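You operate a simulated robot arm through the tools that you are given. There is no shell and no other tool. Be economical: measure what you need, move in short steps, check, and stop when the job is done.

You are at the controls of a simulated robot arm. One attempt, no reset.

JOB
Flush the old yellow soap into the clear bottle, then fill the brown bottle with clean blue.
Fine: one pull at 50 for the flush, one at 200 for the fill; leave the brown bottle under the nozzle, the third stays empty.
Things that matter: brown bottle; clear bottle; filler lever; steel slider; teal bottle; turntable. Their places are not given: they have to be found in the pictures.

The check looks at the end state, three seconds after you hand in, the way a careful person would. Anything else that was tipped, shoved, dropped, spilled or broken makes it a failure.

ROBOT AND FRAMES
A 7-joint arm with a two-finger parallel gripper, fixed in place. Base frame: the origin is at the foot of the arm, x ahead of it, y to its left, z up; the work surface is at about z = 0. Lengths are in m, angles in degrees, forces in N, time in s.
With the tool pointing down near the work surface it reaches from about 0.22 to 0.58 m from the base axis. Its first joint turns from -66.0 to 66.0 degrees. Payload 2.5 kg.
The TCP is the grasp point between the finger pads, 0.023 m short of the fingertips. In the tool frame z runs along the fingers and y along their closing line. Largest opening 0.094 m; finger width 0.038, thickness 0.01; the body of the gripper, 0.054 by 0.096 m, starts 0.039 m behind the TCP.
Orientation is that of the tool frame in the base frame, as [roll, pitch, yaw] about the fixed x, y, z axes, in that order (R = Rz(yaw) Ry(pitch) Rx(roll)). With the fingers straight down and closing along the base's y, the tool's x points along the base's -x, its y along +y and its z along -z.

CONTROLS
- The arm moves only by the tool servo_tool. Its argument "steps" is a list of rows, each a list of 7 numbers: the shift along the tool's x, y, z in m, then the turn, a rotation vector about the tool's x, y, z in degrees, then the closure in counts, from 0 (fully open) to 255 (shut). In form: [[tx, ty, tz, ax, ay, az, grip], ...]. A call has 1 to 12 rows; each row is the pose to reach, as a shift and turn from the pose commanded when the call began, along the tool's axes at that moment. A row lasts 0.2 s, in which the tool goes at most 0.05 m and 8.6 degrees; a call with a longer step from one row to the next is refused whole, and so is a gripper value outside its range. A pose out of reach is approached as far as the arm can. The call stops where the force on the tool passes 40 N (or 10 N more than at its start, if that is more) or the arm is blocked; 0.2 s more then pass. Each finger travels about 0.108 m/s and halts on what it meets, pressing with about 37 N; the grip force reading is that of the motor and also rises with nothing between the fingers. The clock runs only during rows and for 0.2 s after the last one: add rows that repeat a pose to give the fingers time. It gives the time, the measured TCP pose, the force on the tool (base axes), the opening and the grip force at its end, in the units of the frame above (readings bear some noise), with the torque about the TCP (base axes, N m) and any sound that the robot's microphone picked up.
- Cameras (640 x 400 px; columns grow to the right, rows downward): "scene" is fixed at [0.1206, -0.4042, 0.559]; the picture's right is [0.83, -0.56, 0.00], its down [-0.24, -0.36, -0.90] and it looks along [0.51, 0.74, -0.43] (base axes); focal length 312 px, centre (320, 200). "wrist" rides on the gripper at [0.086, 0.016, -0.075] in the tool frame; the picture's right is [-0.18, 0.98, 0.00], its down [-0.58, -0.11, -0.81] and it looks along [-0.79, -0.15, 0.59] (tool axes); focal length 243 px, centre (320, 200).
- capture(camera): a new picture of that camera. No time passes.
- locate(camera, pixels): for up to 12 pixels [column, row] of the newest picture of that camera ("zoom" is the newest enlarged one), the place [x, y, z] in the base frame of the surface seen there, good to about 0.002 m. No time passes.
- zoom(camera, box): a new picture of the part [left, top, right, bottom] of that camera's present view, enlarged. No time passes.
- close_job(): hands the job in; it is judged then, once.

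Go step by step. Measure first, check grasps and placings, and put right what went wrong. The budget is 80 turns and 38 pictures, counting those below and the enlarged ones. Unless the task says otherwise, let go and move clear before handing in, and close with one line.

The tools are called after "Emit:" as name(argument=value, ...) on one line, values as JSON. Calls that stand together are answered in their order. servo_tool: Moves the arm, as the interface text tells. Its arguments: {"type":"object","properties":{"steps":{"type":"array"}},"required":["steps"]} The other tools are called the same way: capture (camera) takes a picture; locate (camera, pixels) gives the place of the surface under pixels of a picture; zoom (camera, box) takes an enlarged picture of a part of a camera's view; close_job () hands the job in.

At the start:

```text
t: 0.0
ee_pos: [0.3652, -0.0203, 0.4234]
tool_rot: [179.9, 0.0, -180.0]
contact_force: [-0.5, 0.0, 0.1]
torque: [0.05, 0.03, 0.03]
opening: 0.0942
finger_force: 0.0
```

scene: 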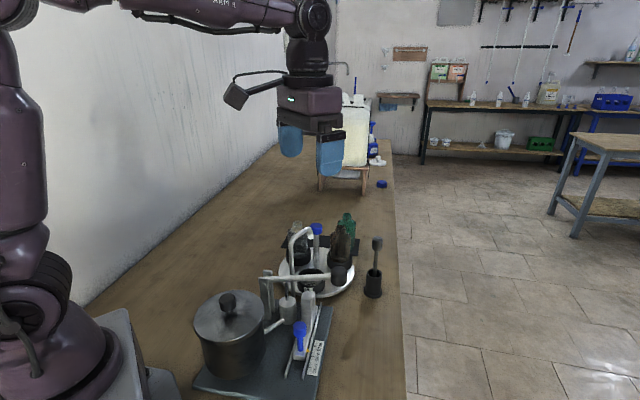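
wrist: 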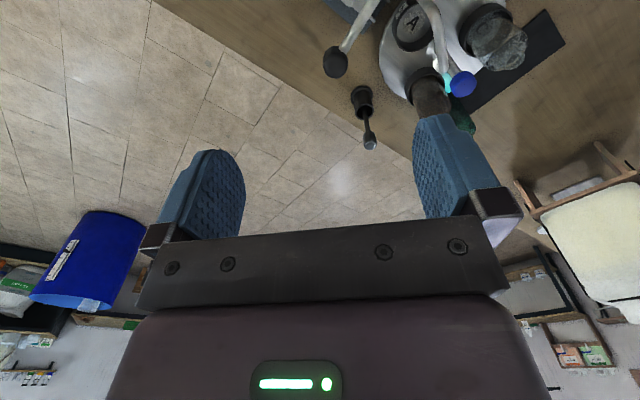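

The scene shows a filler machine with a turntable around pixels (200-380, 210-400). I'll enlarge it to identify the parts.

Emit:
zoom(camera="scene", box=[250, 200, 400, 300])

Emit:
zoom(camera="scene", box=[190, 280, 370, 400])

Emit:
zoom(camera="wrist", box=[310, 0, 580, 170])

```text
4.00 times, centred on (325, 250) of scene
```

zoom: 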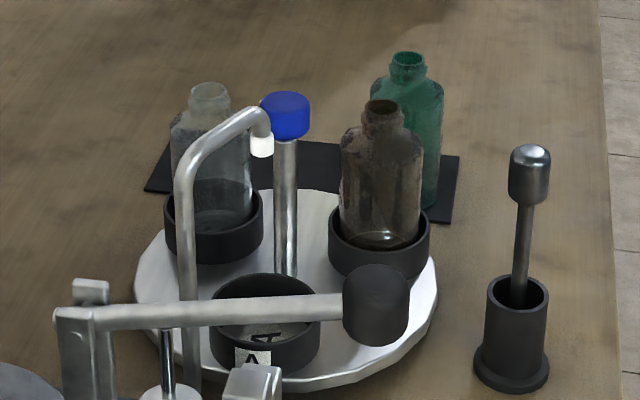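

```text
3.33 times, centred on (280, 340) of scene
```

zoom: 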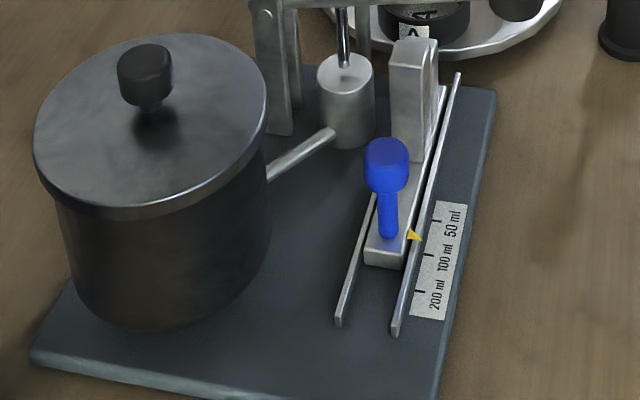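

```text
2.35 times, centred on (445, 85) of wrist
```

zoom: 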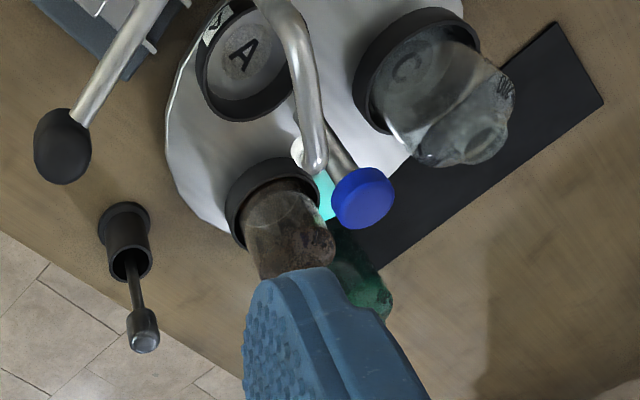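

The turntable carries three cups (A empty, brown bottle, C with the clear bottle), a blue-knob post, a swan-neck nozzle, the lever and the slider with a scale. I'll measure their places next.

Emit:
locate(camera="scene", pixels=[[302, 222], [318, 227], [317, 258], [346, 227], [348, 222], [315, 233], [343, 280], [272, 279], [314, 287], [284, 270], [357, 272], [289, 280]])

Emit:
locate(camera="zoom", pixels=[[240, 50], [365, 190], [265, 165], [270, 215], [410, 90], [240, 80], [310, 165], [330, 200], [60, 145], [130, 220], [90, 60], [225, 20]])

Emit:
zoom(camera="scene", box=[270, 300, 345, 385])

```text
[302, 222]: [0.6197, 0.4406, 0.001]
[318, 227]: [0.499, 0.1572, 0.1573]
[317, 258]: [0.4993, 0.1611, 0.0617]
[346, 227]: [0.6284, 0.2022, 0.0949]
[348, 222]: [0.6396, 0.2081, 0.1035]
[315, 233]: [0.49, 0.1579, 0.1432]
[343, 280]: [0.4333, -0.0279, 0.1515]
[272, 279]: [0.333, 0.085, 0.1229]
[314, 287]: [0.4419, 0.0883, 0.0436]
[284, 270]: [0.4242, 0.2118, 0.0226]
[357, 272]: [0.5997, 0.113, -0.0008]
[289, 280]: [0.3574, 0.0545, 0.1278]
```

```text
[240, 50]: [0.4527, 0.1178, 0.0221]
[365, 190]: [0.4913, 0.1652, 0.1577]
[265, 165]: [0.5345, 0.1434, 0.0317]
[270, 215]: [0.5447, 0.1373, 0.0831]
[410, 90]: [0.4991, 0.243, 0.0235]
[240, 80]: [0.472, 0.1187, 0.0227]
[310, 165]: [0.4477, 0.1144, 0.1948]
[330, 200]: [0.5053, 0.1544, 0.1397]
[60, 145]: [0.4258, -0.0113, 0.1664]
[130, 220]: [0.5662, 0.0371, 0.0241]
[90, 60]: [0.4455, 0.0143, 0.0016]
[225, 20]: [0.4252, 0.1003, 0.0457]
```

```text
4.71 times, centred on (308, 342) of scene
```

zoom: 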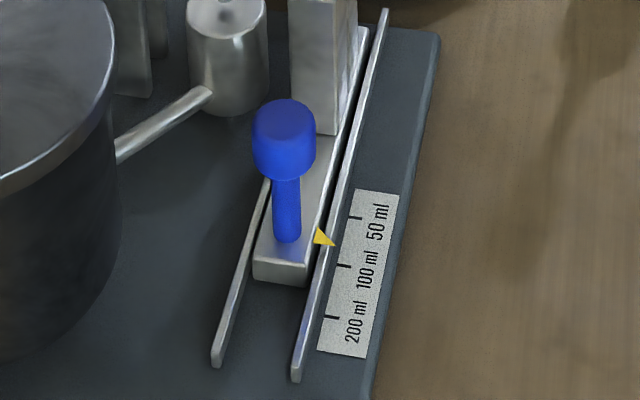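

The centre post with the blue knob stands at about (0.495, 0.16), and the yellow pointer (zoom 335,245) lies between the 50 and 100 ticks. I'll locate the slider, ticks and knob from this zoom.

Emit:
locate(camera="zoom", pixels=[[356, 217], [345, 266], [332, 317], [318, 240], [330, 244], [288, 118], [288, 160], [286, 215], [280, 270], [312, 60], [375, 60], [216, 355]])

Emit:
zoom(camera="scene", box=[250, 260, 370, 340])

```text
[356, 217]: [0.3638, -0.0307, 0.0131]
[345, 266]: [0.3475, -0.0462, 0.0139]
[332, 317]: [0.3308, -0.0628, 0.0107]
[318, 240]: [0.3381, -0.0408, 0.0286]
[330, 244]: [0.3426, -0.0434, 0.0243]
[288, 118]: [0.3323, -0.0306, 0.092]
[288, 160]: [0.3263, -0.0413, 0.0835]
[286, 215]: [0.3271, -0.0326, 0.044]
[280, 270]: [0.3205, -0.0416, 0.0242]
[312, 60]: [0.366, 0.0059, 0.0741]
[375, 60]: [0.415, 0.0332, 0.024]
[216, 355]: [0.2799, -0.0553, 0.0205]
```

```text
5.00 times, centred on (310, 300) of scene
```

zoom: 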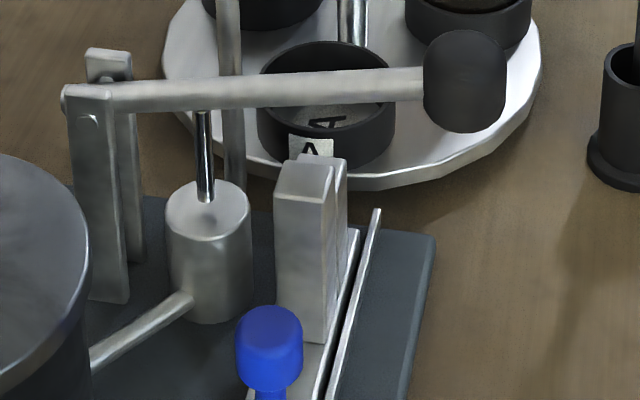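

The pointer's true position is near 100 (s = (x+y)/√2 ≈ 0.211, against 0.2355 for 50 and 0.1895 for 200). The slider runs along (+0.71, +0.71), and the lever crosses it at s ≈ 0.295. Now I'll measure the turntable rim, cups, nozzle, lever and pot.

Emit:
locate(camera="scene", pixels=[[285, 272], [357, 275], [325, 296], [325, 248], [315, 235], [322, 224], [228, 298], [228, 310], [262, 325], [228, 292], [343, 267], [300, 229]])

Emit:
locate(camera="zoom", pixels=[[80, 92], [110, 55], [170, 100], [300, 90], [400, 82], [465, 50], [465, 100], [205, 200], [305, 178], [333, 165], [300, 200], [328, 120]])

Emit:
locate(camera="wrist", pixels=[[463, 83], [440, 70], [437, 40], [445, 66], [411, 26], [488, 22], [428, 92], [336, 62], [381, 40], [392, 90], [355, 40], [370, 20]])

```text
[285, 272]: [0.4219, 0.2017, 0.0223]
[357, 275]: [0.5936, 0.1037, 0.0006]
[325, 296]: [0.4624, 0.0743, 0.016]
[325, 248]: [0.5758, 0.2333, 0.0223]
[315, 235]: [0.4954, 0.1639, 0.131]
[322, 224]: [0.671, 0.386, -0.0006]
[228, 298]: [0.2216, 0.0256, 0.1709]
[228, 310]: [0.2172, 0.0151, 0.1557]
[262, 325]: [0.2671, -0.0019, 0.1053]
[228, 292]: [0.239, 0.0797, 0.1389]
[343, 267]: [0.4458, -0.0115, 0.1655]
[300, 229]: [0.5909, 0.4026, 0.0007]
```

```text
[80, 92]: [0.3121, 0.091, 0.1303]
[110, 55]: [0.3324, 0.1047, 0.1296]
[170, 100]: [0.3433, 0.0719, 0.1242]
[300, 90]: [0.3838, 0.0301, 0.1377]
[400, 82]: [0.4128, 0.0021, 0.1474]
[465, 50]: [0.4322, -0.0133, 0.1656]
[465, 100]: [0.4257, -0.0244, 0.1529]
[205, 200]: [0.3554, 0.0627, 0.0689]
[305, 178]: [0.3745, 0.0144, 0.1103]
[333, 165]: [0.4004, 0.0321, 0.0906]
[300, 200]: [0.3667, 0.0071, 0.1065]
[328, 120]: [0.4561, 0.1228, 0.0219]
```

```text
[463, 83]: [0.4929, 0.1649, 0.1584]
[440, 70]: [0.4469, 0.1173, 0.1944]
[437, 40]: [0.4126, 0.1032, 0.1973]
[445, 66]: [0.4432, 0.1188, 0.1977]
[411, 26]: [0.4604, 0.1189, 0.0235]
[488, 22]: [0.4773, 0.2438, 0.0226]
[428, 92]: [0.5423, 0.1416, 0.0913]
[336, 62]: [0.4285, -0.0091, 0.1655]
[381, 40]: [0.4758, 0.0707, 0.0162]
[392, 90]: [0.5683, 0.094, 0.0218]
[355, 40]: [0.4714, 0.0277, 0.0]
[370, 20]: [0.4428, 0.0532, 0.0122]
```

The post is at the turntable's centre, with its knob top at z 0.158, and cup A is under the nozzle (tip ≈ (0.455, 0.12)). I need the pot lid's outline near the slider knob before choosing a gripper yaw.

Emit:
locate(camera="scene", pixels=[[264, 308], [262, 316], [255, 332], [235, 342], [215, 341], [200, 325], [197, 312], [258, 300], [245, 320], [300, 326], [300, 333], [300, 346]])

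```text
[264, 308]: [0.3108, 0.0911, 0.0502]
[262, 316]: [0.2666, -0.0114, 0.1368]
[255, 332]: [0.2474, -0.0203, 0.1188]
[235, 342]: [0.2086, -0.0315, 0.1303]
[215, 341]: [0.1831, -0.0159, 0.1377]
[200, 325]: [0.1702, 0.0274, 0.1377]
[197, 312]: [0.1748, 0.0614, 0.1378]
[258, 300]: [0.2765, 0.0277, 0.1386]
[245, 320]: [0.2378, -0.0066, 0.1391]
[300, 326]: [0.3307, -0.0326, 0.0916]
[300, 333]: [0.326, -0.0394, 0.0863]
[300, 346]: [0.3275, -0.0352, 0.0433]
```

The lid is a circle at (0.223, 0.022) with r 0.055, so a 45° yaw with fingers closing along the lever's direction clears both pot and lever. I'll move above the slider knob at (0.331, -0.032) with the fingers partly closed.

Emit:
servo_tool(steps=[[0.006, -0.002, 0.03, 0, 0, -7.5, 60], [0.012, -0.004, 0.065, 0, 0, -15, 110], [0.018, -0.006, 0.1, 0, 0, -22.5, 110], [0.024, -0.008, 0.14, 0, 0, -30, 110], [0.03, -0.01, 0.18, 0, 0, -37.5, 110], [0.034, -0.012, 0.22, 0, 0, -45, 110], [0.034, -0.012, 0.22, 0, 0, -45, 110]])

Emit:
capture(camera="wrist")

Emit:
capture(camera="scene")

```text
t: 1.6
ee_pos: [0.3295, -0.032, 0.2042]
tool_rot: [180.0, 0.0, -134.8]
contact_force: [-0.4, -0.6, -0.4]
torque: [-0.03, -0.01, 0.01]
opening: 0.0532
finger_force: 0.0
```

```text
30 pictures are left
```

wrist: 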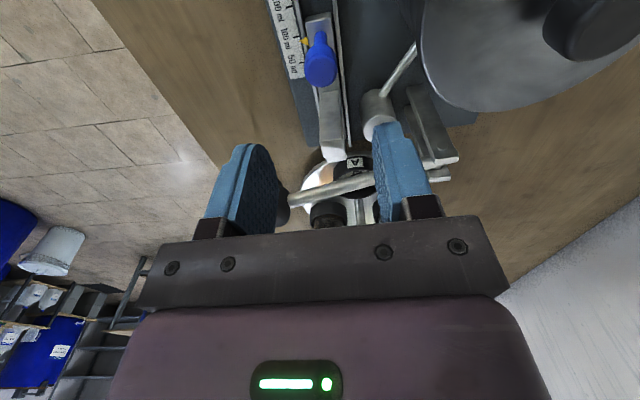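

```text
29 pictures are left
```

scene: 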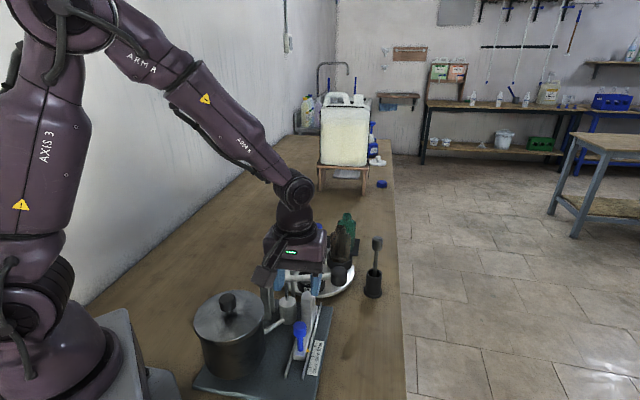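

The wrist view now shows the slider and its scale at (285-345, 0-160). I'll zoom in for a precise reading.

Emit:
zoom(camera="wrist", box=[260, 0, 380, 100])

Emit:
locate(camera="wrist", pixels=[[320, 66], [320, 80], [304, 41], [297, 51], [289, 30], [302, 68], [320, 36]])

```text
4.00 times, centred on (320, 50) of wrist
```

zoom: 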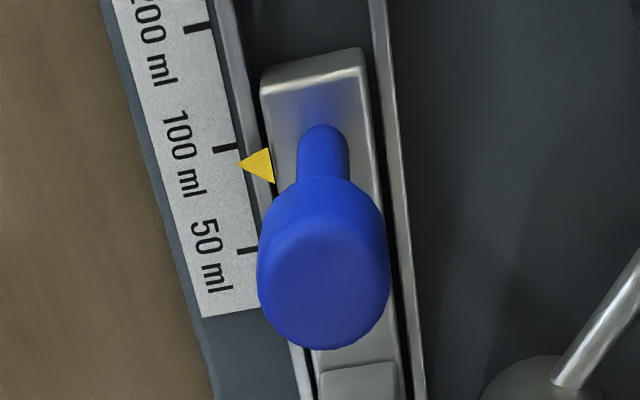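

```text
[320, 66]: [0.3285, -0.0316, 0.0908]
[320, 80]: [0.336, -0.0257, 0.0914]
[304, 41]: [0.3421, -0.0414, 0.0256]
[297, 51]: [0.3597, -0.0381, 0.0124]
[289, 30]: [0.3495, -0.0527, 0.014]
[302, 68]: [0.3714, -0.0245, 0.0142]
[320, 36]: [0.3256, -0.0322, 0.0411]
```

Emit:
locate(camera="zoom", pixels=[[200, 27], [225, 148], [246, 250], [243, 164], [265, 166], [325, 265], [325, 335], [325, 200], [265, 265], [385, 265], [323, 150]])

```text
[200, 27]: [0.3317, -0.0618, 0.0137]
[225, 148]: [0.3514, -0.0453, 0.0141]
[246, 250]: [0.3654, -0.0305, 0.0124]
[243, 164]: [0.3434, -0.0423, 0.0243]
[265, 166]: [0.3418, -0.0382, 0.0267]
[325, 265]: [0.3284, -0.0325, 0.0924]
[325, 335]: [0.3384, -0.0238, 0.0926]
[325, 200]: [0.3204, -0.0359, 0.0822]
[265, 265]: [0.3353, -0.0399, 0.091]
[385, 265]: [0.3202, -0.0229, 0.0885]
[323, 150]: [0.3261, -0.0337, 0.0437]
```

The TCP is right above the knob centre (≈0.3295, -0.0315, top z 0.092), and the pointer is at about 100. I'll descend to z 0.09 and close.

Emit:
servo_tool(steps=[[0, 0, 0.035, 0, 0, 0, 110], [0, 0, 0.07, 0, 0, 0, 110], [0, 0, 0.095, 0, 0, 0, 110], [0, 0, 0.114, 0, 0, 0, 110], [0, 0, 0.114, 0, 0, 0, 255], [0, 0, 0.114, 0, 0, 0, 255], [0, 0, 0.114, 0, 0, 0, 255]])

```text
t: 3.2
ee_pos: [0.3293, -0.0314, 0.0892]
tool_rot: [179.9, -0.1, -134.9]
contact_force: [-4.2, 6.1, -4.0]
torque: [-0.05, -0.42, 0.1]
opening: 0.026
finger_force: 45.3
```

The knob is gripped (opening 0.026). I'll slide it +0.0237 toward 50, which is the -x tool direction.

Emit:
servo_tool(steps=[[-0.006, 0, 0, 0, 0, 0, 255], [-0.012, 0, 0, 0, 0, 0, 255], [-0.018, 0, 0, 0, 0, 0, 255], [-0.0237, 0, 0, 0, 0, 0, 255], [-0.0237, 0, 0, 0, 0, 0, 255]])

Emit:
zoom(camera="wrist", box=[200, 0, 440, 200])

Emit:
zoom(camera="scene", box=[270, 300, 345, 385])

```text
t: 4.4
ee_pos: [0.3469, -0.0139, 0.0896]
tool_rot: [179.9, 0.1, -134.9]
contact_force: [-10.6, 10.0, 7.0]
torque: [-0.4, 0.13, -0.1]
opening: 0.0258
finger_force: 44.4
```

```text
2.00 times, centred on (320, 100) of wrist
```

zoom: 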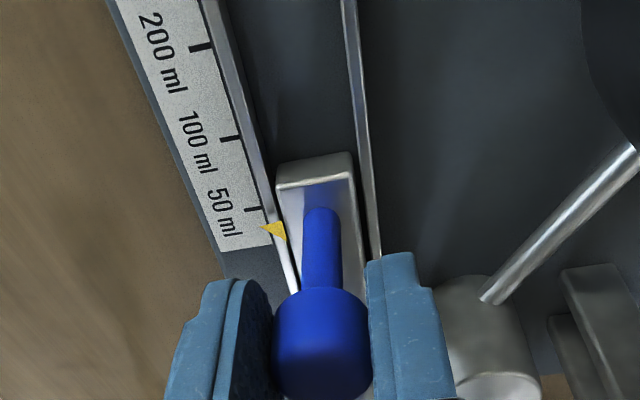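

```text
4.71 times, centred on (308, 342) of scene
```

zoom: 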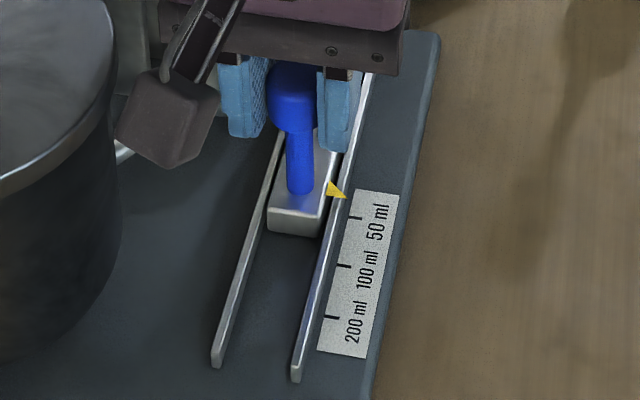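

Emit:
locate(camera="zoom", pixels=[[330, 188], [341, 195], [335, 192], [356, 218], [345, 266], [332, 317]])

Emit:
locate(camera="wrist", pixels=[[340, 115], [334, 114], [326, 105], [317, 69], [302, 24]])

```text
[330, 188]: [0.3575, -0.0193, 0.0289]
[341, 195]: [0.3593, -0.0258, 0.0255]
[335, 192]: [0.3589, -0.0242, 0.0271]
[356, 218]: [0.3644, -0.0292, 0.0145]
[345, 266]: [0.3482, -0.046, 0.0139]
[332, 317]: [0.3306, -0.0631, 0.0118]
```

```text
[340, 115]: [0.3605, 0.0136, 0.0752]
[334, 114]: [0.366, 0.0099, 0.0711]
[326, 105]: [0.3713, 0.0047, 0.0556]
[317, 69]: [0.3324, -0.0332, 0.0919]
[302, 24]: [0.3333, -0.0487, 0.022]
```

The pointer sits on the 50 tick (s 0.236 against 0.237). Before letting go I'll check how low the wrist camera's housing hangs (zoom 165,165), since it has to pass over the nozzle tube.

Emit:
locate(camera="zoom", pixels=[[165, 162], [125, 140], [200, 150], [170, 120], [200, 50]])

Emit:
servo_tool(steps=[[0, 0, 0, 0, 0, 0, 160], [0, 0, 0, 0, 0, 0, 110], [0, 0, 0, 0, 0, 0, 110], [0, 0, -0.03, 0, 0, 0, 110], [0, 0, -0.07, 0, 0, 0, 110], [0, 0, -0.11, 0, 0, 0, 110], [0, 0, -0.15, 0, 0, 0, 110], [0, 0, -0.18, 0, 0, 0, 110]])

Emit:
zoom(camera="scene", box=[250, 210, 400, 390])

```text
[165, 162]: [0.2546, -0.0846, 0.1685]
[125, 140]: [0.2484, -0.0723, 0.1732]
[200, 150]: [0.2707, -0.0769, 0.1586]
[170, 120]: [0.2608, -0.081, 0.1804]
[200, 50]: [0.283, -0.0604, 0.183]
```

```text
t: 6.2
ee_pos: [0.3467, -0.0136, 0.2692]
tool_rot: [179.9, 0.0, -135.0]
contact_force: [0.3, 0.1, 0.4]
torque: [0.03, 0.0, 0.0]
opening: 0.0535
finger_force: 0.0
```

```text
2.22 times, centred on (325, 300) of scene
```

zoom: 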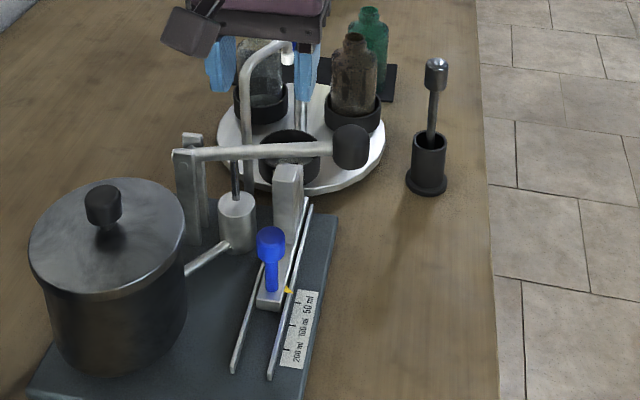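

The slider is set and the gripper is clear. Next I'll move above the turntable knob at (0.495, 0.162), turning to yaw -60 relative so that a 120° CCW turn fits.

Emit:
servo_tool(steps=[[-0.02, 0.002, 0, 0, 0, 8, 110], [-0.04, 0.004, 0, 0, 0, 16, 110], [-0.065, 0.006, 0, 0, 0, 24, 110], [-0.09, 0.008, 0, 0, 0, 32, 110], [-0.11, 0.01, 0, 0, 0, 40, 110], [-0.13, 0.012, 0, 0, 0, 48, 110], [-0.15, 0.014, 0, 0, 0, 56, 110], [-0.17, 0.016, 0, 0, 0, 64, 110], [-0.19, 0.018, 0, 0, 0, 72, 110], [-0.21, 0.019, 0, 0, 0, 80, 110], [-0.2287, 0.019, 0, 0, 0, 88, 110], [-0.2287, 0.019, 0, 0, 0, 96, 110]])

Emit:
servo_tool(steps=[[0, 0, 0, 0, 0, 8.5, 110], [0, 0, 0, 0, 0, 9, 110], [0, 0, 0, 0, 0, 9, 110]])

Emit:
capture(camera="wrist")

```text
t: 8.8
ee_pos: [0.4961, 0.1603, 0.2692]
tool_rot: [-180.0, -0.1, 128.8]
contact_force: [0.2, 0.0, -0.2]
torque: [0.03, 0.0, -0.02]
opening: 0.0534
finger_force: 0.0
```

```text
t: 9.6
ee_pos: [0.4946, 0.1607, 0.2685]
tool_rot: [180.0, -0.1, 120.0]
contact_force: [0.3, -0.7, 0.1]
torque: [-0.03, -0.04, 0.02]
opening: 0.0535
finger_force: 0.0
```

```text
24 pictures are left
```

wrist: 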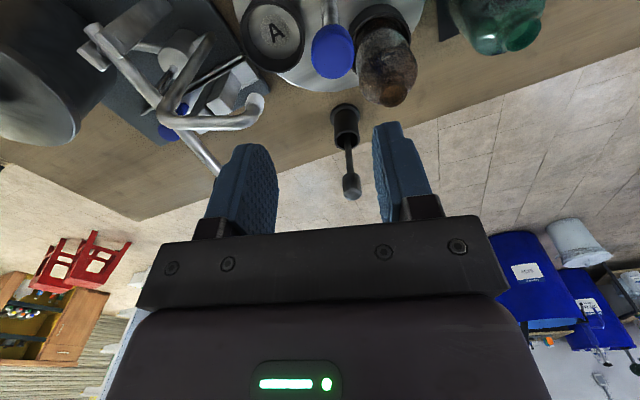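

The knob shows at (333, 50). I'll refine its centre and the bottle heights.

Emit:
locate(camera="wrist", pixels=[[333, 62], [333, 52], [315, 62], [351, 60], [332, 76], [333, 32], [393, 94], [398, 84], [262, 98], [270, 37], [330, 12], [385, 62]])

Emit:
zoom(camera="wrist", box=[220, 0, 460, 130])

```text
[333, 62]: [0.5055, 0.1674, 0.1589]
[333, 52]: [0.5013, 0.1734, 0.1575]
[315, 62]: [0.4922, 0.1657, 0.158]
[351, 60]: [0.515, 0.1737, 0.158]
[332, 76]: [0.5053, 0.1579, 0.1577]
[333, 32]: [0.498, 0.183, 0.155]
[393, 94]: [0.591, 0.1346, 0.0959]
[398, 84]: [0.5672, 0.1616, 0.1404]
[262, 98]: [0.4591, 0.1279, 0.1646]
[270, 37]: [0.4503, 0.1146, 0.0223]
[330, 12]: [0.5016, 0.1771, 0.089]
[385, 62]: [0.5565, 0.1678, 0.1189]
```

```text
2.67 times, centred on (340, 65) of wrist
```

zoom: 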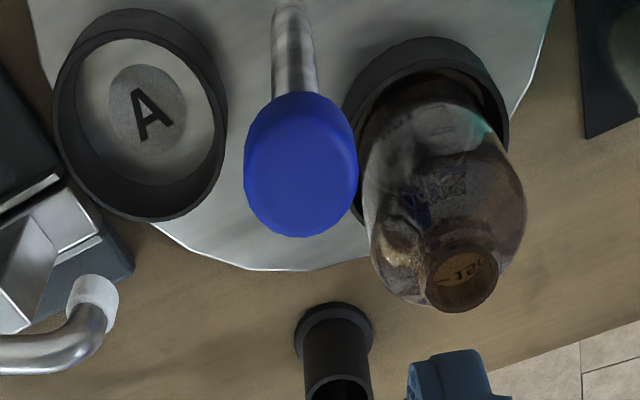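

The knob centre is refined to (0.5025, 0.168); bottle tops reach z 0.14 and the nozzle sits above A. I'll descend to z 0.168 and grip the knob.

Emit:
servo_tool(steps=[[0.0023, 0.0106, 0.0, 0, 0, 0, 110], [0.0023, 0.0106, 0.03, 0, 0, 0, 110], [0.0023, 0.0106, 0.06, 0, 0, 0, 110], [0.0023, 0.0106, 0.085, 0, 0, 0, 110], [0.0023, 0.0106, 0.1005, 0, 0, 0, 110], [0.0023, 0.0106, 0.1005, 0, 0, 0, 110]])

Emit:
zoom(camera="scene", box=[240, 180, 400, 320])

```text
t: 11.0
ee_pos: [0.5027, 0.1675, 0.1681]
tool_rot: [-180.0, -0.1, 120.0]
contact_force: [0.1, -0.5, -0.7]
torque: [0.0, 0.01, 0.02]
opening: 0.0537
finger_force: 0.1
```

```text
2.86 times, centred on (320, 250) of scene
```

zoom: 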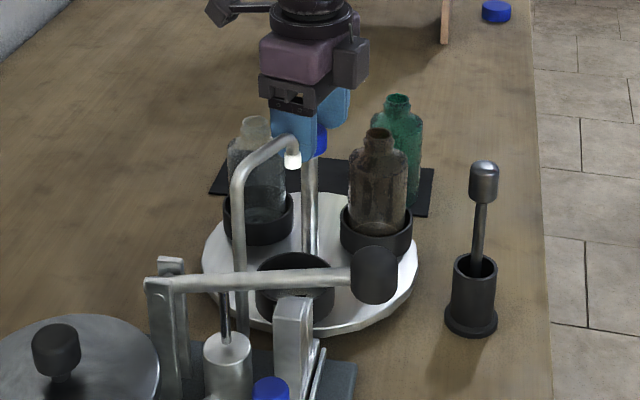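

The knob sits between the fingers with clearance all around. I'll close on it.

Emit:
servo_tool(steps=[[0, 0, 0, 0, 0, 0, 180], [0, 0, 0, 0, 0, 0, 255], [0, 0, 0, 0, 0, 0, 255]])

Emit:
servo_tool(steps=[[0, 0, 0, 0, 0, -4, 255], [0, 0, 0, 0, 0, -10, 255], [0, 0, 0, 0, 0, -15, 255], [0, 0, 0, 0, 0, -20, 255], [0, 0, 0, 0, 0, -20, 255]])

Emit:
zoom(camera="scene", box=[240, 180, 400, 320])

```text
t: 11.8
ee_pos: [0.5021, 0.1678, 0.1689]
tool_rot: [-180.0, 0.0, 120.0]
contact_force: [4.8, 1.6, -4.5]
torque: [0.18, -0.04, -0.03]
opening: 0.0305
finger_force: 45.0
```

```text
t: 13.0
ee_pos: [0.5043, 0.1681, 0.1686]
tool_rot: [179.7, 0.1, 140.1]
contact_force: [26.6, 9.5, -17.7]
torque: [0.39, 0.59, -0.02]
opening: 0.0309
finger_force: 45.2
```

```text
2.86 times, centred on (320, 250) of scene
```

zoom: 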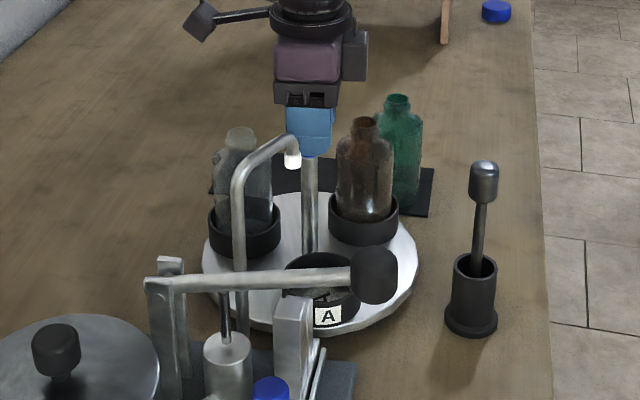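

The table turns with the knob (the A cup moved CCW), but a 26 N side load says my grip is a few mm off the axis along tool x. I'll open, shift toward about (0.501, 0.171), and regrip.

Emit:
servo_tool(steps=[[0, 0, 0, 0, 0, 0, 180], [0, 0, 0, 0, 0, 0, 130], [0.0036, 0.0016, 0, 0, 0, 0, 130], [0.0036, 0.0016, 0, 0, 0, 0, 255], [0.0036, 0.0016, 0, 0, 0, 0, 255], [0.0036, 0.0016, 0, 0, 0, 0, 255]])

Emit:
servo_tool(steps=[[0, 0, 0, 0, 0, -4, 255], [0, 0, 0, 0, 0, -10, 255], [0, 0, 0, 0, 0, -15, 255], [0, 0, 0, 0, 0, -20, 255], [0, 0, 0, 0, 0, -20, 255]])

```text
t: 14.4
ee_pos: [0.5005, 0.1711, 0.1685]
tool_rot: [-179.8, 0.0, 140.0]
contact_force: [-7.3, -2.9, 3.6]
torque: [-0.02, -0.18, 0.0]
opening: 0.031
finger_force: 44.7
```

```text
t: 15.6
ee_pos: [0.5008, 0.17, 0.1688]
tool_rot: [-179.6, -0.2, 160.1]
contact_force: [-24.0, -10.1, 7.5]
torque: [-0.42, -0.8, 0.02]
opening: 0.0309
finger_force: 45.8
```

The force flipped sign, so the axis lies between the two grips, at about (0.5017, 0.1695). I'll regrip there and continue turning.

Emit:
servo_tool(steps=[[0, 0, 0, 0, 0, 0, 180], [0, 0, 0, 0, 0, 0, 130], [-0.0012, -0.0012, 0, 0, 0, 0, 130], [-0.0012, -0.0012, 0, 0, 0, 0, 255], [-0.0012, -0.0012, 0, 0, 0, 0, 255], [-0.0012, -0.0012, 0, 0, 0, 0, 255]])

Emit:
servo_tool(steps=[[0, 0, 0, 0, 0, -4, 255], [0, 0, 0, 0, 0, -10, 255], [0, 0, 0, 0, 0, -16, 255], [0, 0, 0, 0, 0, -22, 255], [0, 0, 0, 0, 0, -28, 255], [0, 0, 0, 0, 0, -34, 255], [0, 0, 0, 0, 0, -40, 255], [0, 0, 0, 0, 0, -40, 255]])

Emit:
zoom(camera="scene", box=[240, 180, 400, 320])

```text
t: 17.0
ee_pos: [0.5033, 0.17, 0.17]
tool_rot: [179.9, 0.0, 160.1]
contact_force: [1.8, 0.0, 2.3]
torque: [0.01, 0.35, 0.01]
opening: 0.0306
finger_force: 45.3
```

```text
t: 18.8
ee_pos: [0.5024, 0.17, 0.169]
tool_rot: [180.0, 0.0, -159.9]
contact_force: [2.6, 4.7, -1.7]
torque: [0.16, -0.32, 0.05]
opening: 0.0308
finger_force: 44.9
```

```text
2.86 times, centred on (320, 250) of scene
```

zoom: 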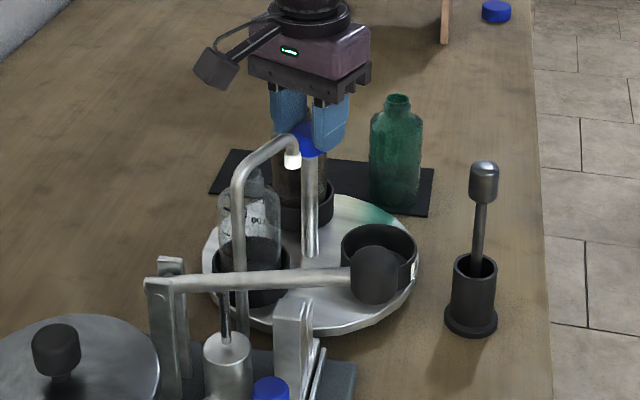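

Forces are low now and the clear bottle is about 40° from the nozzle. I'll turn the remaining 40°.

Emit:
servo_tool(steps=[[0, 0, 0, 0, 0, -4, 255], [0, 0, 0, 0, 0, -10, 255], [0, 0, 0, 0, 0, -16, 255], [0, 0, 0, 0, 0, -22, 255], [0, 0, 0, 0, 0, -28, 255], [0, 0, 0, 0, 0, -34, 255], [0, 0, 0, 0, 0, -40, 255], [0, 0, 0, 0, 0, -40, 255]])

Emit:
zoom(camera="scene", box=[260, 200, 380, 300])

```text
t: 20.6
ee_pos: [0.5022, 0.1707, 0.17]
tool_rot: [-179.9, -0.1, -119.9]
contact_force: [-5.4, 2.0, 5.7]
torque: [0.9, -0.66, 0.01]
opening: 0.0307
finger_force: 44.8
```

```text
4.00 times, centred on (320, 250) of scene
```

zoom: 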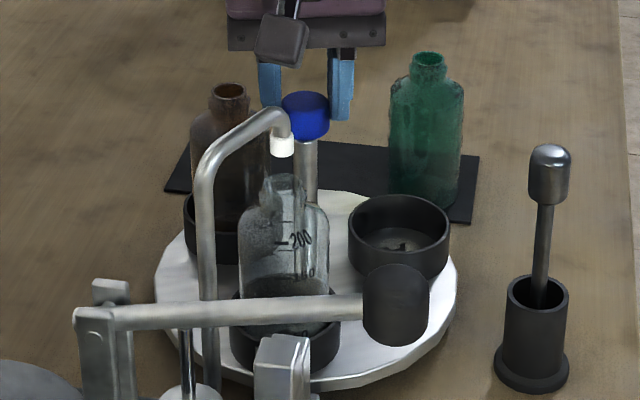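

The clear bottle's cup is now where cup A was (image centre 311.5 against 311.3). I'll check the mouth against the nozzle tip with locate, then release.

Emit:
locate(camera="zoom", pixels=[[283, 152], [275, 150], [291, 148], [285, 180], [268, 187], [303, 187], [235, 290], [335, 300], [285, 366]])

Emit:
servo_tool(steps=[[0, 0, 0, 0, 0, 0, 180], [0, 0, 0, 0, 0, 0, 110], [0, 0, 0, 0, 0, 0, 110], [0, 0, -0.03, 0, 0, 0, 110], [0, 0, -0.07, 0, 0, 0, 110], [0, 0, -0.11, 0, 0, 0, 110], [0, 0, -0.11, 0, 0, 0, 110]])

Emit:
capture(camera="wrist")

```text
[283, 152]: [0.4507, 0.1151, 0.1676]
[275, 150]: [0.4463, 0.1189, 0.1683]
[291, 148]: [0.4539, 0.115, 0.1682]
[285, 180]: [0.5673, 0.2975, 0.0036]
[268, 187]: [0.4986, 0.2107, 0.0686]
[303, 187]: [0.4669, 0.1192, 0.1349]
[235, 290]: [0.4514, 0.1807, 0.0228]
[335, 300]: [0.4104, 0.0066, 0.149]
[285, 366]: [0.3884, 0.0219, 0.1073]
```

```text
t: 22.2
ee_pos: [0.5019, 0.1697, 0.2791]
tool_rot: [180.0, 0.0, -120.0]
contact_force: [-0.2, 1.0, 0.3]
torque: [-0.01, 0.01, 0.02]
opening: 0.0532
finger_force: 0.0
```

```text
18 pictures are left
```

wrist: 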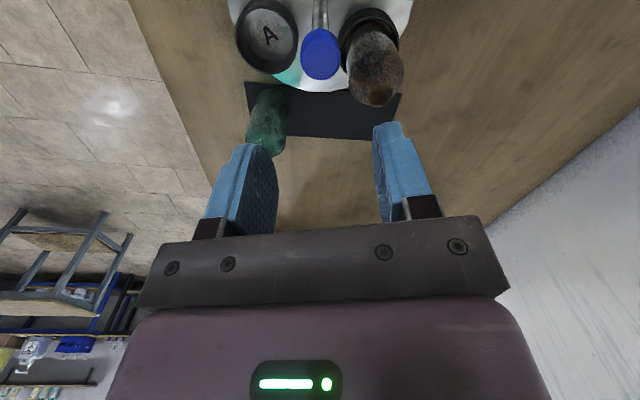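

Nozzle tip is near (0.454, 0.120), bearing 226° from the axis. I'll check A's new bearing (label at (268, 38)) to confirm exactly 120° of turn.

Emit:
locate(camera="wrist", pixels=[[268, 37], [278, 37], [258, 37], [268, 28], [375, 96], [383, 98], [320, 62], [320, 40]])

Emit:
zoom(camera="scene", box=[260, 210, 360, 280])

```text
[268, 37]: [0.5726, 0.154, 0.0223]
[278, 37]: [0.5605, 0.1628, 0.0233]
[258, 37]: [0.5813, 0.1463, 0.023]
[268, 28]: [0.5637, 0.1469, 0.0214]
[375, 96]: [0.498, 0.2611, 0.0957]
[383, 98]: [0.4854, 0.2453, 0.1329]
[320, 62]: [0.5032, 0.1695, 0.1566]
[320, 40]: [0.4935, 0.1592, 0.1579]
```

```text
5.71 times, centred on (310, 245) of scene
```

zoom: 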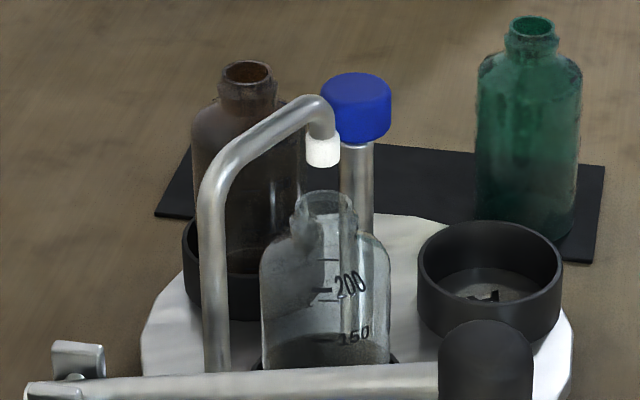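

The A cup turned to bearing 347.6°, so the clear bottle's mouth sits under the nozzle within about 1 mm. Now I'll move above the lever handle at (0.433, -0.016) with the fingers closed.

Emit:
servo_tool(steps=[[0.03, -0.005, 0, 0, 0, 3, 180], [0.065, -0.01, 0, 0, 0, 7, 255], [0.1, -0.016, 0, 0, 0, 11, 255], [0.14, -0.022, 0, 0, 0, 15, 255], [0.175, -0.029, 0, 0, 0, 15, 255], [0.1956, -0.0332, 0, 0, 0, 15, 255], [0.1956, -0.0332, 0, 0, 0, 15, 255]])

Emit:
zoom(camera="wrist", box=[200, 0, 440, 150])

Emit:
zoom(camera="scene", box=[250, 230, 390, 330])

```text
t: 23.8
ee_pos: [0.4319, -0.0157, 0.278]
tool_rot: [-180.0, 0.0, -135.1]
contact_force: [-0.7, 0.1, 0.6]
torque: [-0.03, -0.01, 0.0]
opening: 0.0
finger_force: 36.9
```

```text
2.67 times, centred on (320, 75) of wrist
```

zoom: 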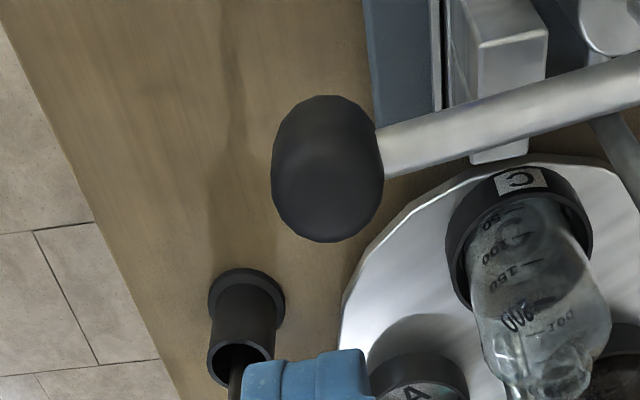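

```text
4.00 times, centred on (320, 280) of scene
```

zoom: 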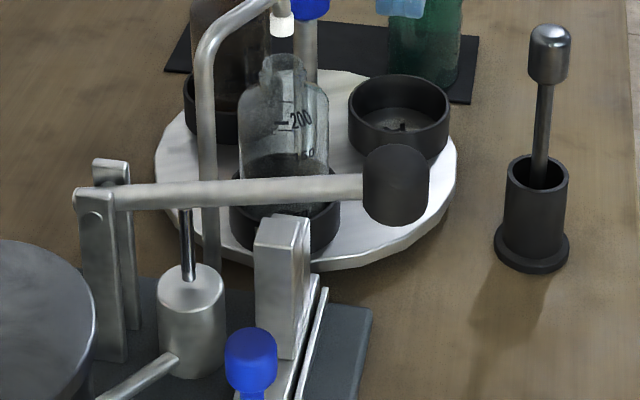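

Emit:
locate(camera="wrist", pixels=[[322, 70], [322, 60], [322, 84], [306, 65], [340, 63], [323, 42], [322, 77]])

Emit:
locate(camera="zoom", pixels=[[395, 155], [395, 200], [370, 170], [425, 170], [300, 185], [275, 230], [300, 225], [100, 195]])

```text
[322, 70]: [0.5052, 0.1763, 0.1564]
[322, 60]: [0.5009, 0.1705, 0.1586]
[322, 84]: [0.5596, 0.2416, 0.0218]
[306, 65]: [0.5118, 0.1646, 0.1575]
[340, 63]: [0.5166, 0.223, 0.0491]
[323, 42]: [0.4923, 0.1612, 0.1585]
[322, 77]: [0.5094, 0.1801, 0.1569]
```

```text
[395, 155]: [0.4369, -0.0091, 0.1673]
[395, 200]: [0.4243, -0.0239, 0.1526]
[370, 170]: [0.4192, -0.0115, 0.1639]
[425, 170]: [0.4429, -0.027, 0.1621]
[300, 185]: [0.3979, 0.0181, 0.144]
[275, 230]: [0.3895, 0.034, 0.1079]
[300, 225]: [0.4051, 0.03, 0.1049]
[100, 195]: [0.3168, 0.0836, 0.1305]
```

The tall block is centred under the lever (s ≈ 0.30) and the handle's top is at z ≈ 0.166. I'll press straight down on it until the stop blocks the motion.

Emit:
servo_tool(steps=[[-0.003, 0, 0.03, 0, 0, 0, 255], [-0.003, 0, 0.06, 0, 0, 0, 255], [-0.003, 0, 0.08, 0, 0, 0, 255], [-0.003, 0, 0.088, 0, 0, 0, 255], [-0.003, 0, 0.096, 0, 0, 0, 255], [-0.003, 0, 0.104, 0, 0, 0, 255], [-0.003, 0, 0.112, 0, 0, 0, 255], [-0.003, 0, 0.12, 0, 0, 0, 255], [-0.003, 0, 0.128, 0, 0, 0, 255], [-0.003, 0, 0.136, 0, 0, 0, 255], [-0.003, 0, 0.144, 0, 0, 0, 255], [-0.003, 0, 0.152, 0, 0, 0, 255]])

Emit:
zoom(camera="scene", box=[250, 210, 390, 330])

```text
t: 25.8
ee_pos: [0.4356, -0.016, 0.1555]
tool_rot: [-179.9, 0.1, -135.0]
contact_force: [-1.5, 1.5, 4.0]
torque: [0.0, 0.02, 0.02]
opening: 0.0
finger_force: 36.4
stopped in row 10: the force on the tool passed its limit at 55 N (the readings are from after the stop); the commanded pose is now the measured one
```

```text
3.33 times, centred on (320, 270) of scene
```

zoom: 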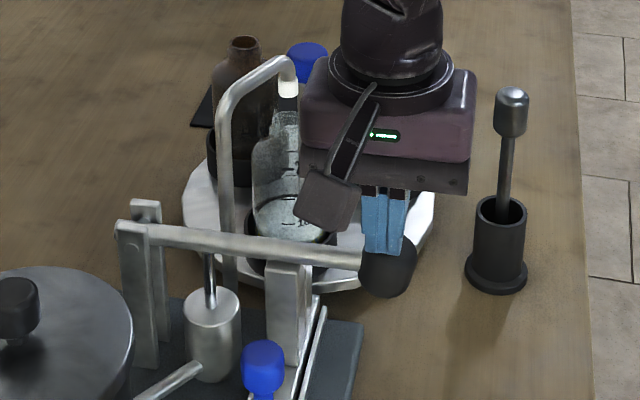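

The lever came down onto the tall block and stopped hard. I'll raise slowly and see whether the lever returns and the bottle received 50 ml.

Emit:
servo_tool(steps=[[0, 0, 0, 0, 0, 0, 255], [0, 0, 0, 0, 0, 0, 255], [0, 0, -0.008, 0, 0, 0, 255], [0, 0, -0.016, 0, 0, 0, 255], [0, 0, -0.024, 0, 0, 0, 255], [0, 0, -0.032, 0, 0, 0, 255], [0, 0, -0.04, 0, 0, 0, 255], [0, 0, -0.07, 0, 0, 0, 255], [0, 0, -0.1, 0, 0, 0, 255], [0, 0, -0.13, 0, 0, 0, 255]])

Emit:
zoom(camera="scene", box=[250, 210, 390, 330])

```text
t: 28.0
ee_pos: [0.4344, -0.0135, 0.2846]
tool_rot: [-179.9, -0.1, -134.9]
contact_force: [0.5, -0.1, -0.1]
torque: [-0.01, -0.01, 0.0]
opening: 0.0
finger_force: 37.4
```

```text
3.33 times, centred on (320, 270) of scene
```

zoom: 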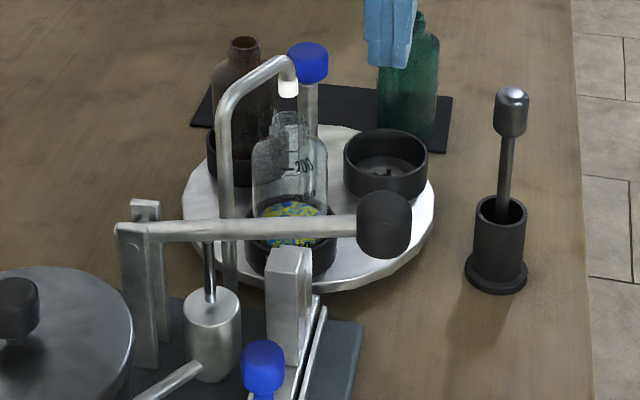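

The lever sprang back and the clear bottle holds a yellow/blue-marbled layer, so the flush went in. I'll go back to the turntable knob at (0.502, 0.1697) with yaw -60.

Emit:
servo_tool(steps=[[-0.015, 0.007, 0, 0, 0, 8, 200], [-0.03, 0.014, 0, 0, 0, 16, 110], [-0.045, 0.021, 0, 0, 0, 24, 110], [-0.06, 0.028, 0, 0, 0, 32, 110], [-0.078, 0.036, 0, 0, 0, 40, 110], [-0.095, 0.044, 0, 0, 0, 48, 110], [-0.11, 0.051, 0, 0, 0, 56, 110], [-0.128, 0.059, 0, 0, 0, 64, 110], [-0.145, 0.067, 0, 0, 0, 72, 110], [-0.16, 0.074, 0, 0, 0, 80, 110], [-0.1773, 0.0817, 0, 0, 0, 88, 110], [-0.1773, 0.0817, 0, 0, 0, 96, 110]])

Emit:
servo_tool(steps=[[0, 0, 0, 0, 0, 8.5, 110], [0, 0, 0, 0, 0, 9, 110], [0, 0, 0, 0, 0, 9, 110]])

```text
t: 30.6
ee_pos: [0.5024, 0.1695, 0.2856]
tool_rot: [-180.0, 0.2, 128.8]
contact_force: [0.0, -0.1, 0.2]
torque: [0.01, 0.02, 0.0]
opening: 0.0532
finger_force: 0.2
```

```text
t: 31.4
ee_pos: [0.5043, 0.1689, 0.2854]
tool_rot: [180.0, 0.0, 119.9]
contact_force: [-0.3, 0.3, -0.1]
torque: [0.02, -0.04, 0.0]
opening: 0.0533
finger_force: 0.1
```

I'm over the knob within a millimetre or so. I'll descend to z 0.169 and grip.

Emit:
servo_tool(steps=[[0.0012, -0.0005, 0.04, 0, 0, 0, 110], [0.0012, -0.0005, 0.07, 0, 0, 0, 110], [0.0012, -0.0005, 0.1, 0, 0, 0, 110], [0.0012, -0.0005, 0.1164, 0, 0, 0, 110], [0.0012, -0.0005, 0.1164, 0, 0, 0, 180], [0.0012, -0.0005, 0.1164, 0, 0, 0, 255], [0.0012, -0.0005, 0.1164, 0, 0, 0, 255], [0.0012, -0.0005, 0.1164, 0, 0, 0, 255]])

Emit:
servo_tool(steps=[[0, 0, 0, 0, 0, -4, 255], [0, 0, 0, 0, 0, -10, 255], [0, 0, 0, 0, 0, -16, 255], [0, 0, 0, 0, 0, -22, 255], [0, 0, 0, 0, 0, -28, 255], [0, 0, 0, 0, 0, -34, 255], [0, 0, 0, 0, 0, -40, 255], [0, 0, 0, 0, 0, -40, 255]])

```text
t: 33.2
ee_pos: [0.5029, 0.1697, 0.1683]
tool_rot: [179.9, 0.1, 120.0]
contact_force: [14.7, 5.3, -14.6]
torque: [0.32, -0.18, 0.02]
opening: 0.0307
finger_force: 45.3
```

```text
t: 35.0
ee_pos: [0.5032, 0.1692, 0.1688]
tool_rot: [180.0, 0.1, 160.1]
contact_force: [12.5, 5.4, -15.0]
torque: [-0.01, -0.25, 0.03]
opening: 0.0309
finger_force: 44.9
```

Load is steady and modest after 40°. I'll continue with another 80° in two calls.

Emit:
servo_tool(steps=[[0, 0, 0, 0, 0, -4, 255], [0, 0, 0, 0, 0, -10, 255], [0, 0, 0, 0, 0, -16, 255], [0, 0, 0, 0, 0, -22, 255], [0, 0, 0, 0, 0, -28, 255], [0, 0, 0, 0, 0, -34, 255], [0, 0, 0, 0, 0, -40, 255], [0, 0, 0, 0, 0, -40, 255]])

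Emit:
servo_tool(steps=[[0, 0, 0, 0, 0, -4, 255], [0, 0, 0, 0, 0, -10, 255], [0, 0, 0, 0, 0, -16, 255], [0, 0, 0, 0, 0, -22, 255], [0, 0, 0, 0, 0, -28, 255], [0, 0, 0, 0, 0, -34, 255], [0, 0, 0, 0, 0, -40, 255], [0, 0, 0, 0, 0, -40, 255]])

Emit:
zoom(camera="scene", box=[260, 210, 360, 280])

```text
t: 36.8
ee_pos: [0.5031, 0.1694, 0.1683]
tool_rot: [-179.9, 0.2, -159.9]
contact_force: [10.8, 6.7, -15.6]
torque: [0.51, -0.73, 0.05]
opening: 0.0308
finger_force: 44.7
```

```text
t: 38.6
ee_pos: [0.5012, 0.1689, 0.1679]
tool_rot: [-179.9, 0.0, -119.9]
contact_force: [5.6, 6.5, -13.2]
torque: [1.15, -0.75, 0.0]
opening: 0.0306
finger_force: 44.8
```

```text
5.71 times, centred on (310, 245) of scene
```

zoom: 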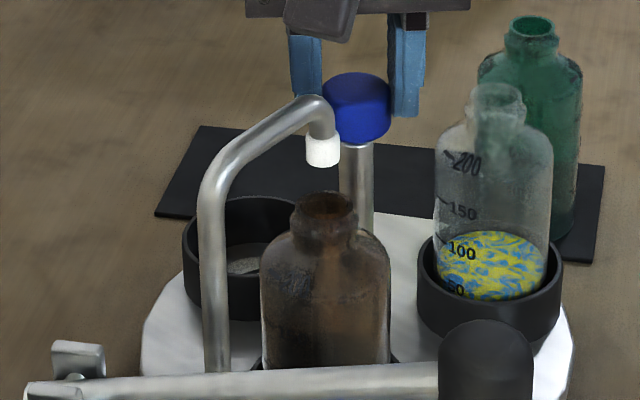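

The brown bottle is now exactly where the clear one was, and the clear one holds about 50 ml. I'll release the knob, rise, and move back over the slider knob at (0.3467, -0.0137).

Emit:
servo_tool(steps=[[0, 0, 0, 0, 0, 0, 180], [0, 0, 0, 0, 0, 0, 110], [0, 0, 0, 0, 0, 0, 110], [0, 0, -0.03, 0, 0, 0, 110], [0, 0, -0.07, 0, 0, 0, 110], [0, 0, -0.1, 0, 0, 0, 110], [0, 0, -0.1, 0, 0, 0, 110]])

Emit:
servo_tool(steps=[[0.04, 0.007, 0, 0, 0, 3, 110], [0.08, 0.014, 0, 0, 0, 7, 110], [0.12, 0.021, 0, 0, 0, 11, 110], [0.16, 0.029, 0, 0, 0, 15, 110], [0.2, 0.036, 0, 0, 0, 15, 110], [0.2363, 0.0432, 0, 0, 0, 15, 110], [0.2363, 0.0432, 0, 0, 0, 15, 110]])

Emit:
capture(camera="wrist")

```text
t: 40.2
ee_pos: [0.5029, 0.1691, 0.2697]
tool_rot: [-180.0, 0.0, -120.0]
contact_force: [0.0, -0.5, 0.9]
torque: [0.0, -0.02, -0.01]
opening: 0.0536
finger_force: 0.1
```

```text
t: 41.8
ee_pos: [0.3464, -0.0147, 0.269]
tool_rot: [-179.8, 0.0, -134.9]
contact_force: [0.5, -0.1, 0.4]
torque: [-0.02, 0.02, 0.0]
opening: 0.0534
finger_force: 0.0
```

```text
11 pictures are left
```

wrist: 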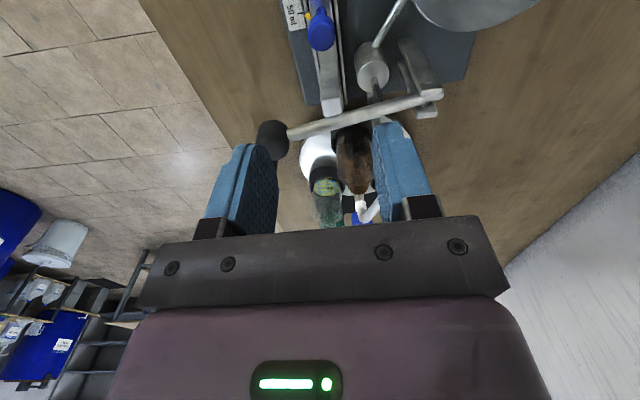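

The slider knob is below as before. I'll descend, grip, and slide 0.046 toward 200 (+x tool).

Emit:
servo_tool(steps=[[0, 0, 0.045, 0, 0, 0, 110], [0, 0, 0.09, 0, 0, 0, 110], [0, 0, 0.13, 0, 0, 0, 110], [0, 0, 0.16, 0, 0, 0, 110], [0, 0, 0.179, 0, 0, 0, 110], [0, 0, 0.179, 0, 0, 0, 110], [0, 0, 0.179, 0, 0, 0, 255], [0, 0, 0.179, 0, 0, 0, 255], [0, 0, 0.179, 0, 0, 0, 255]])

Emit:
servo_tool(steps=[[0.006, 0, 0, 0, 0, 0, 255], [0.014, 0, 0, 0, 0, 0, 255], [0.022, 0, 0, 0, 0, 0, 255], [0.03, 0, 0, 0, 0, 0, 255], [0.038, 0, 0, 0, 0, 0, 255], [0.0463, 0, 0, 0, 0, 0, 255], [0.0463, 0, 0, 0, 0, 0, 255]])

Emit:
zoom(camera="scene", box=[270, 300, 345, 385])

```text
t: 43.8
ee_pos: [0.3454, -0.0143, 0.0886]
tool_rot: [-179.9, 0.0, -135.2]
contact_force: [5.6, -3.8, -17.3]
torque: [0.92, -0.52, 0.07]
opening: 0.026
finger_force: 45.0
```

```text
t: 45.4
ee_pos: [0.3146, -0.0475, 0.0885]
tool_rot: [-179.9, 0.0, -135.0]
contact_force: [5.0, -9.9, -18.9]
torque: [0.1, 0.26, 0.08]
opening: 0.0257
finger_force: 44.6
```

```text
4.71 times, centred on (308, 342) of scene
```

zoom: 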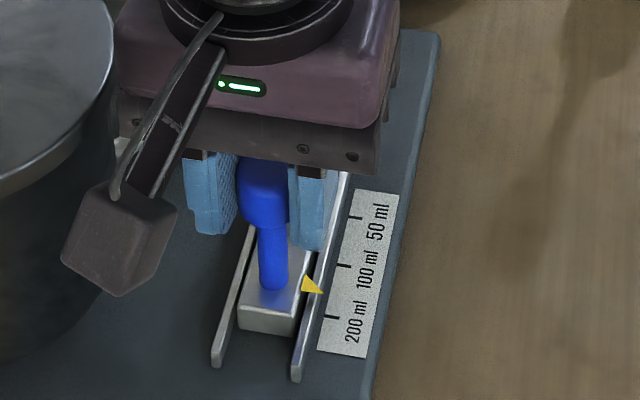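

Emit:
locate(camera="zoom", pixels=[[318, 290], [312, 288], [307, 285], [332, 317], [329, 316], [336, 317]])

Emit:
zoom(camera="wrist", box=[260, 0, 420, 110])

```text
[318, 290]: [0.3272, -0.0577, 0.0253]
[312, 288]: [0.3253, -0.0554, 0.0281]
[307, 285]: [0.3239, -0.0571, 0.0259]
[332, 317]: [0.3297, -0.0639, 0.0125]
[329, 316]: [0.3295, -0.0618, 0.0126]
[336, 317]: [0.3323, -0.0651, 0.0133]
```

```text
3.64 times, centred on (340, 55) of wrist
```

zoom: 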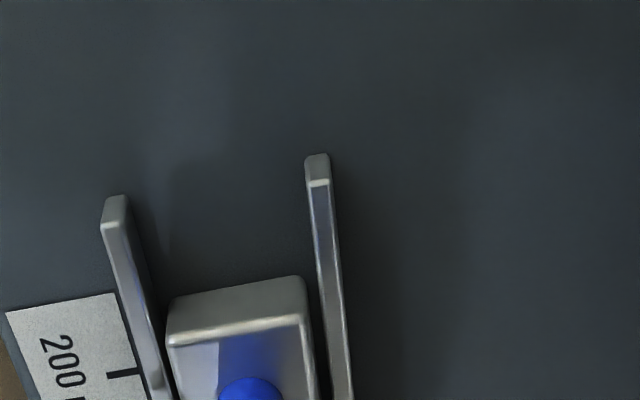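

The pointer is at s ≈ 0.190 against the 200 tick at 0.1893. I'll nudge another millimetre, release, and rise.

Emit:
servo_tool(steps=[[0.001, 0, 0, 0, 0, 0, 255], [0.001, 0, 0, 0, 0, 0, 255], [0.001, 0, 0, 0, 0, 0, 180], [0.001, 0, 0, 0, 0, 0, 110], [0.001, 0, 0, 0, 0, 0, 110], [0.001, 0, -0.04, 0, 0, 0, 110], [0.001, 0, -0.08, 0, 0, 0, 110], [0.001, 0, -0.12, 0, 0, 0, 110], [0.001, 0, -0.16, 0, 0, 0, 110], [0.001, 0, -0.19, 0, 0, 0, 110], [0.001, 0, -0.19, 0, 0, 0, 110]])

Emit:
zoom(camera="scene", box=[260, 270, 350, 385])

```text
t: 47.8
ee_pos: [0.3132, -0.0473, 0.2802]
tool_rot: [-179.8, 0.1, -135.0]
contact_force: [0.5, -0.4, -0.4]
torque: [-0.01, -0.02, -0.02]
opening: 0.0535
finger_force: 0.1
```

```text
3.48 times, centred on (305, 328) of scene
```

zoom: 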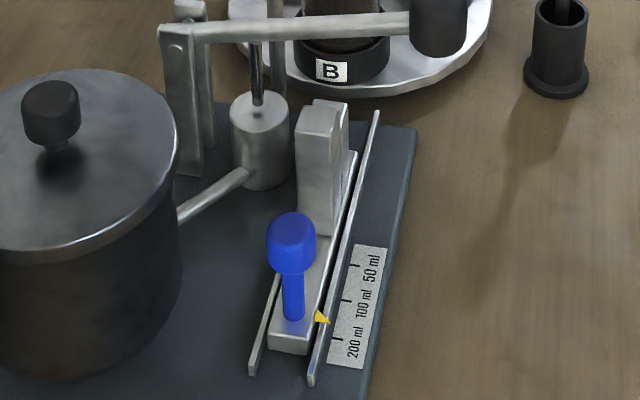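

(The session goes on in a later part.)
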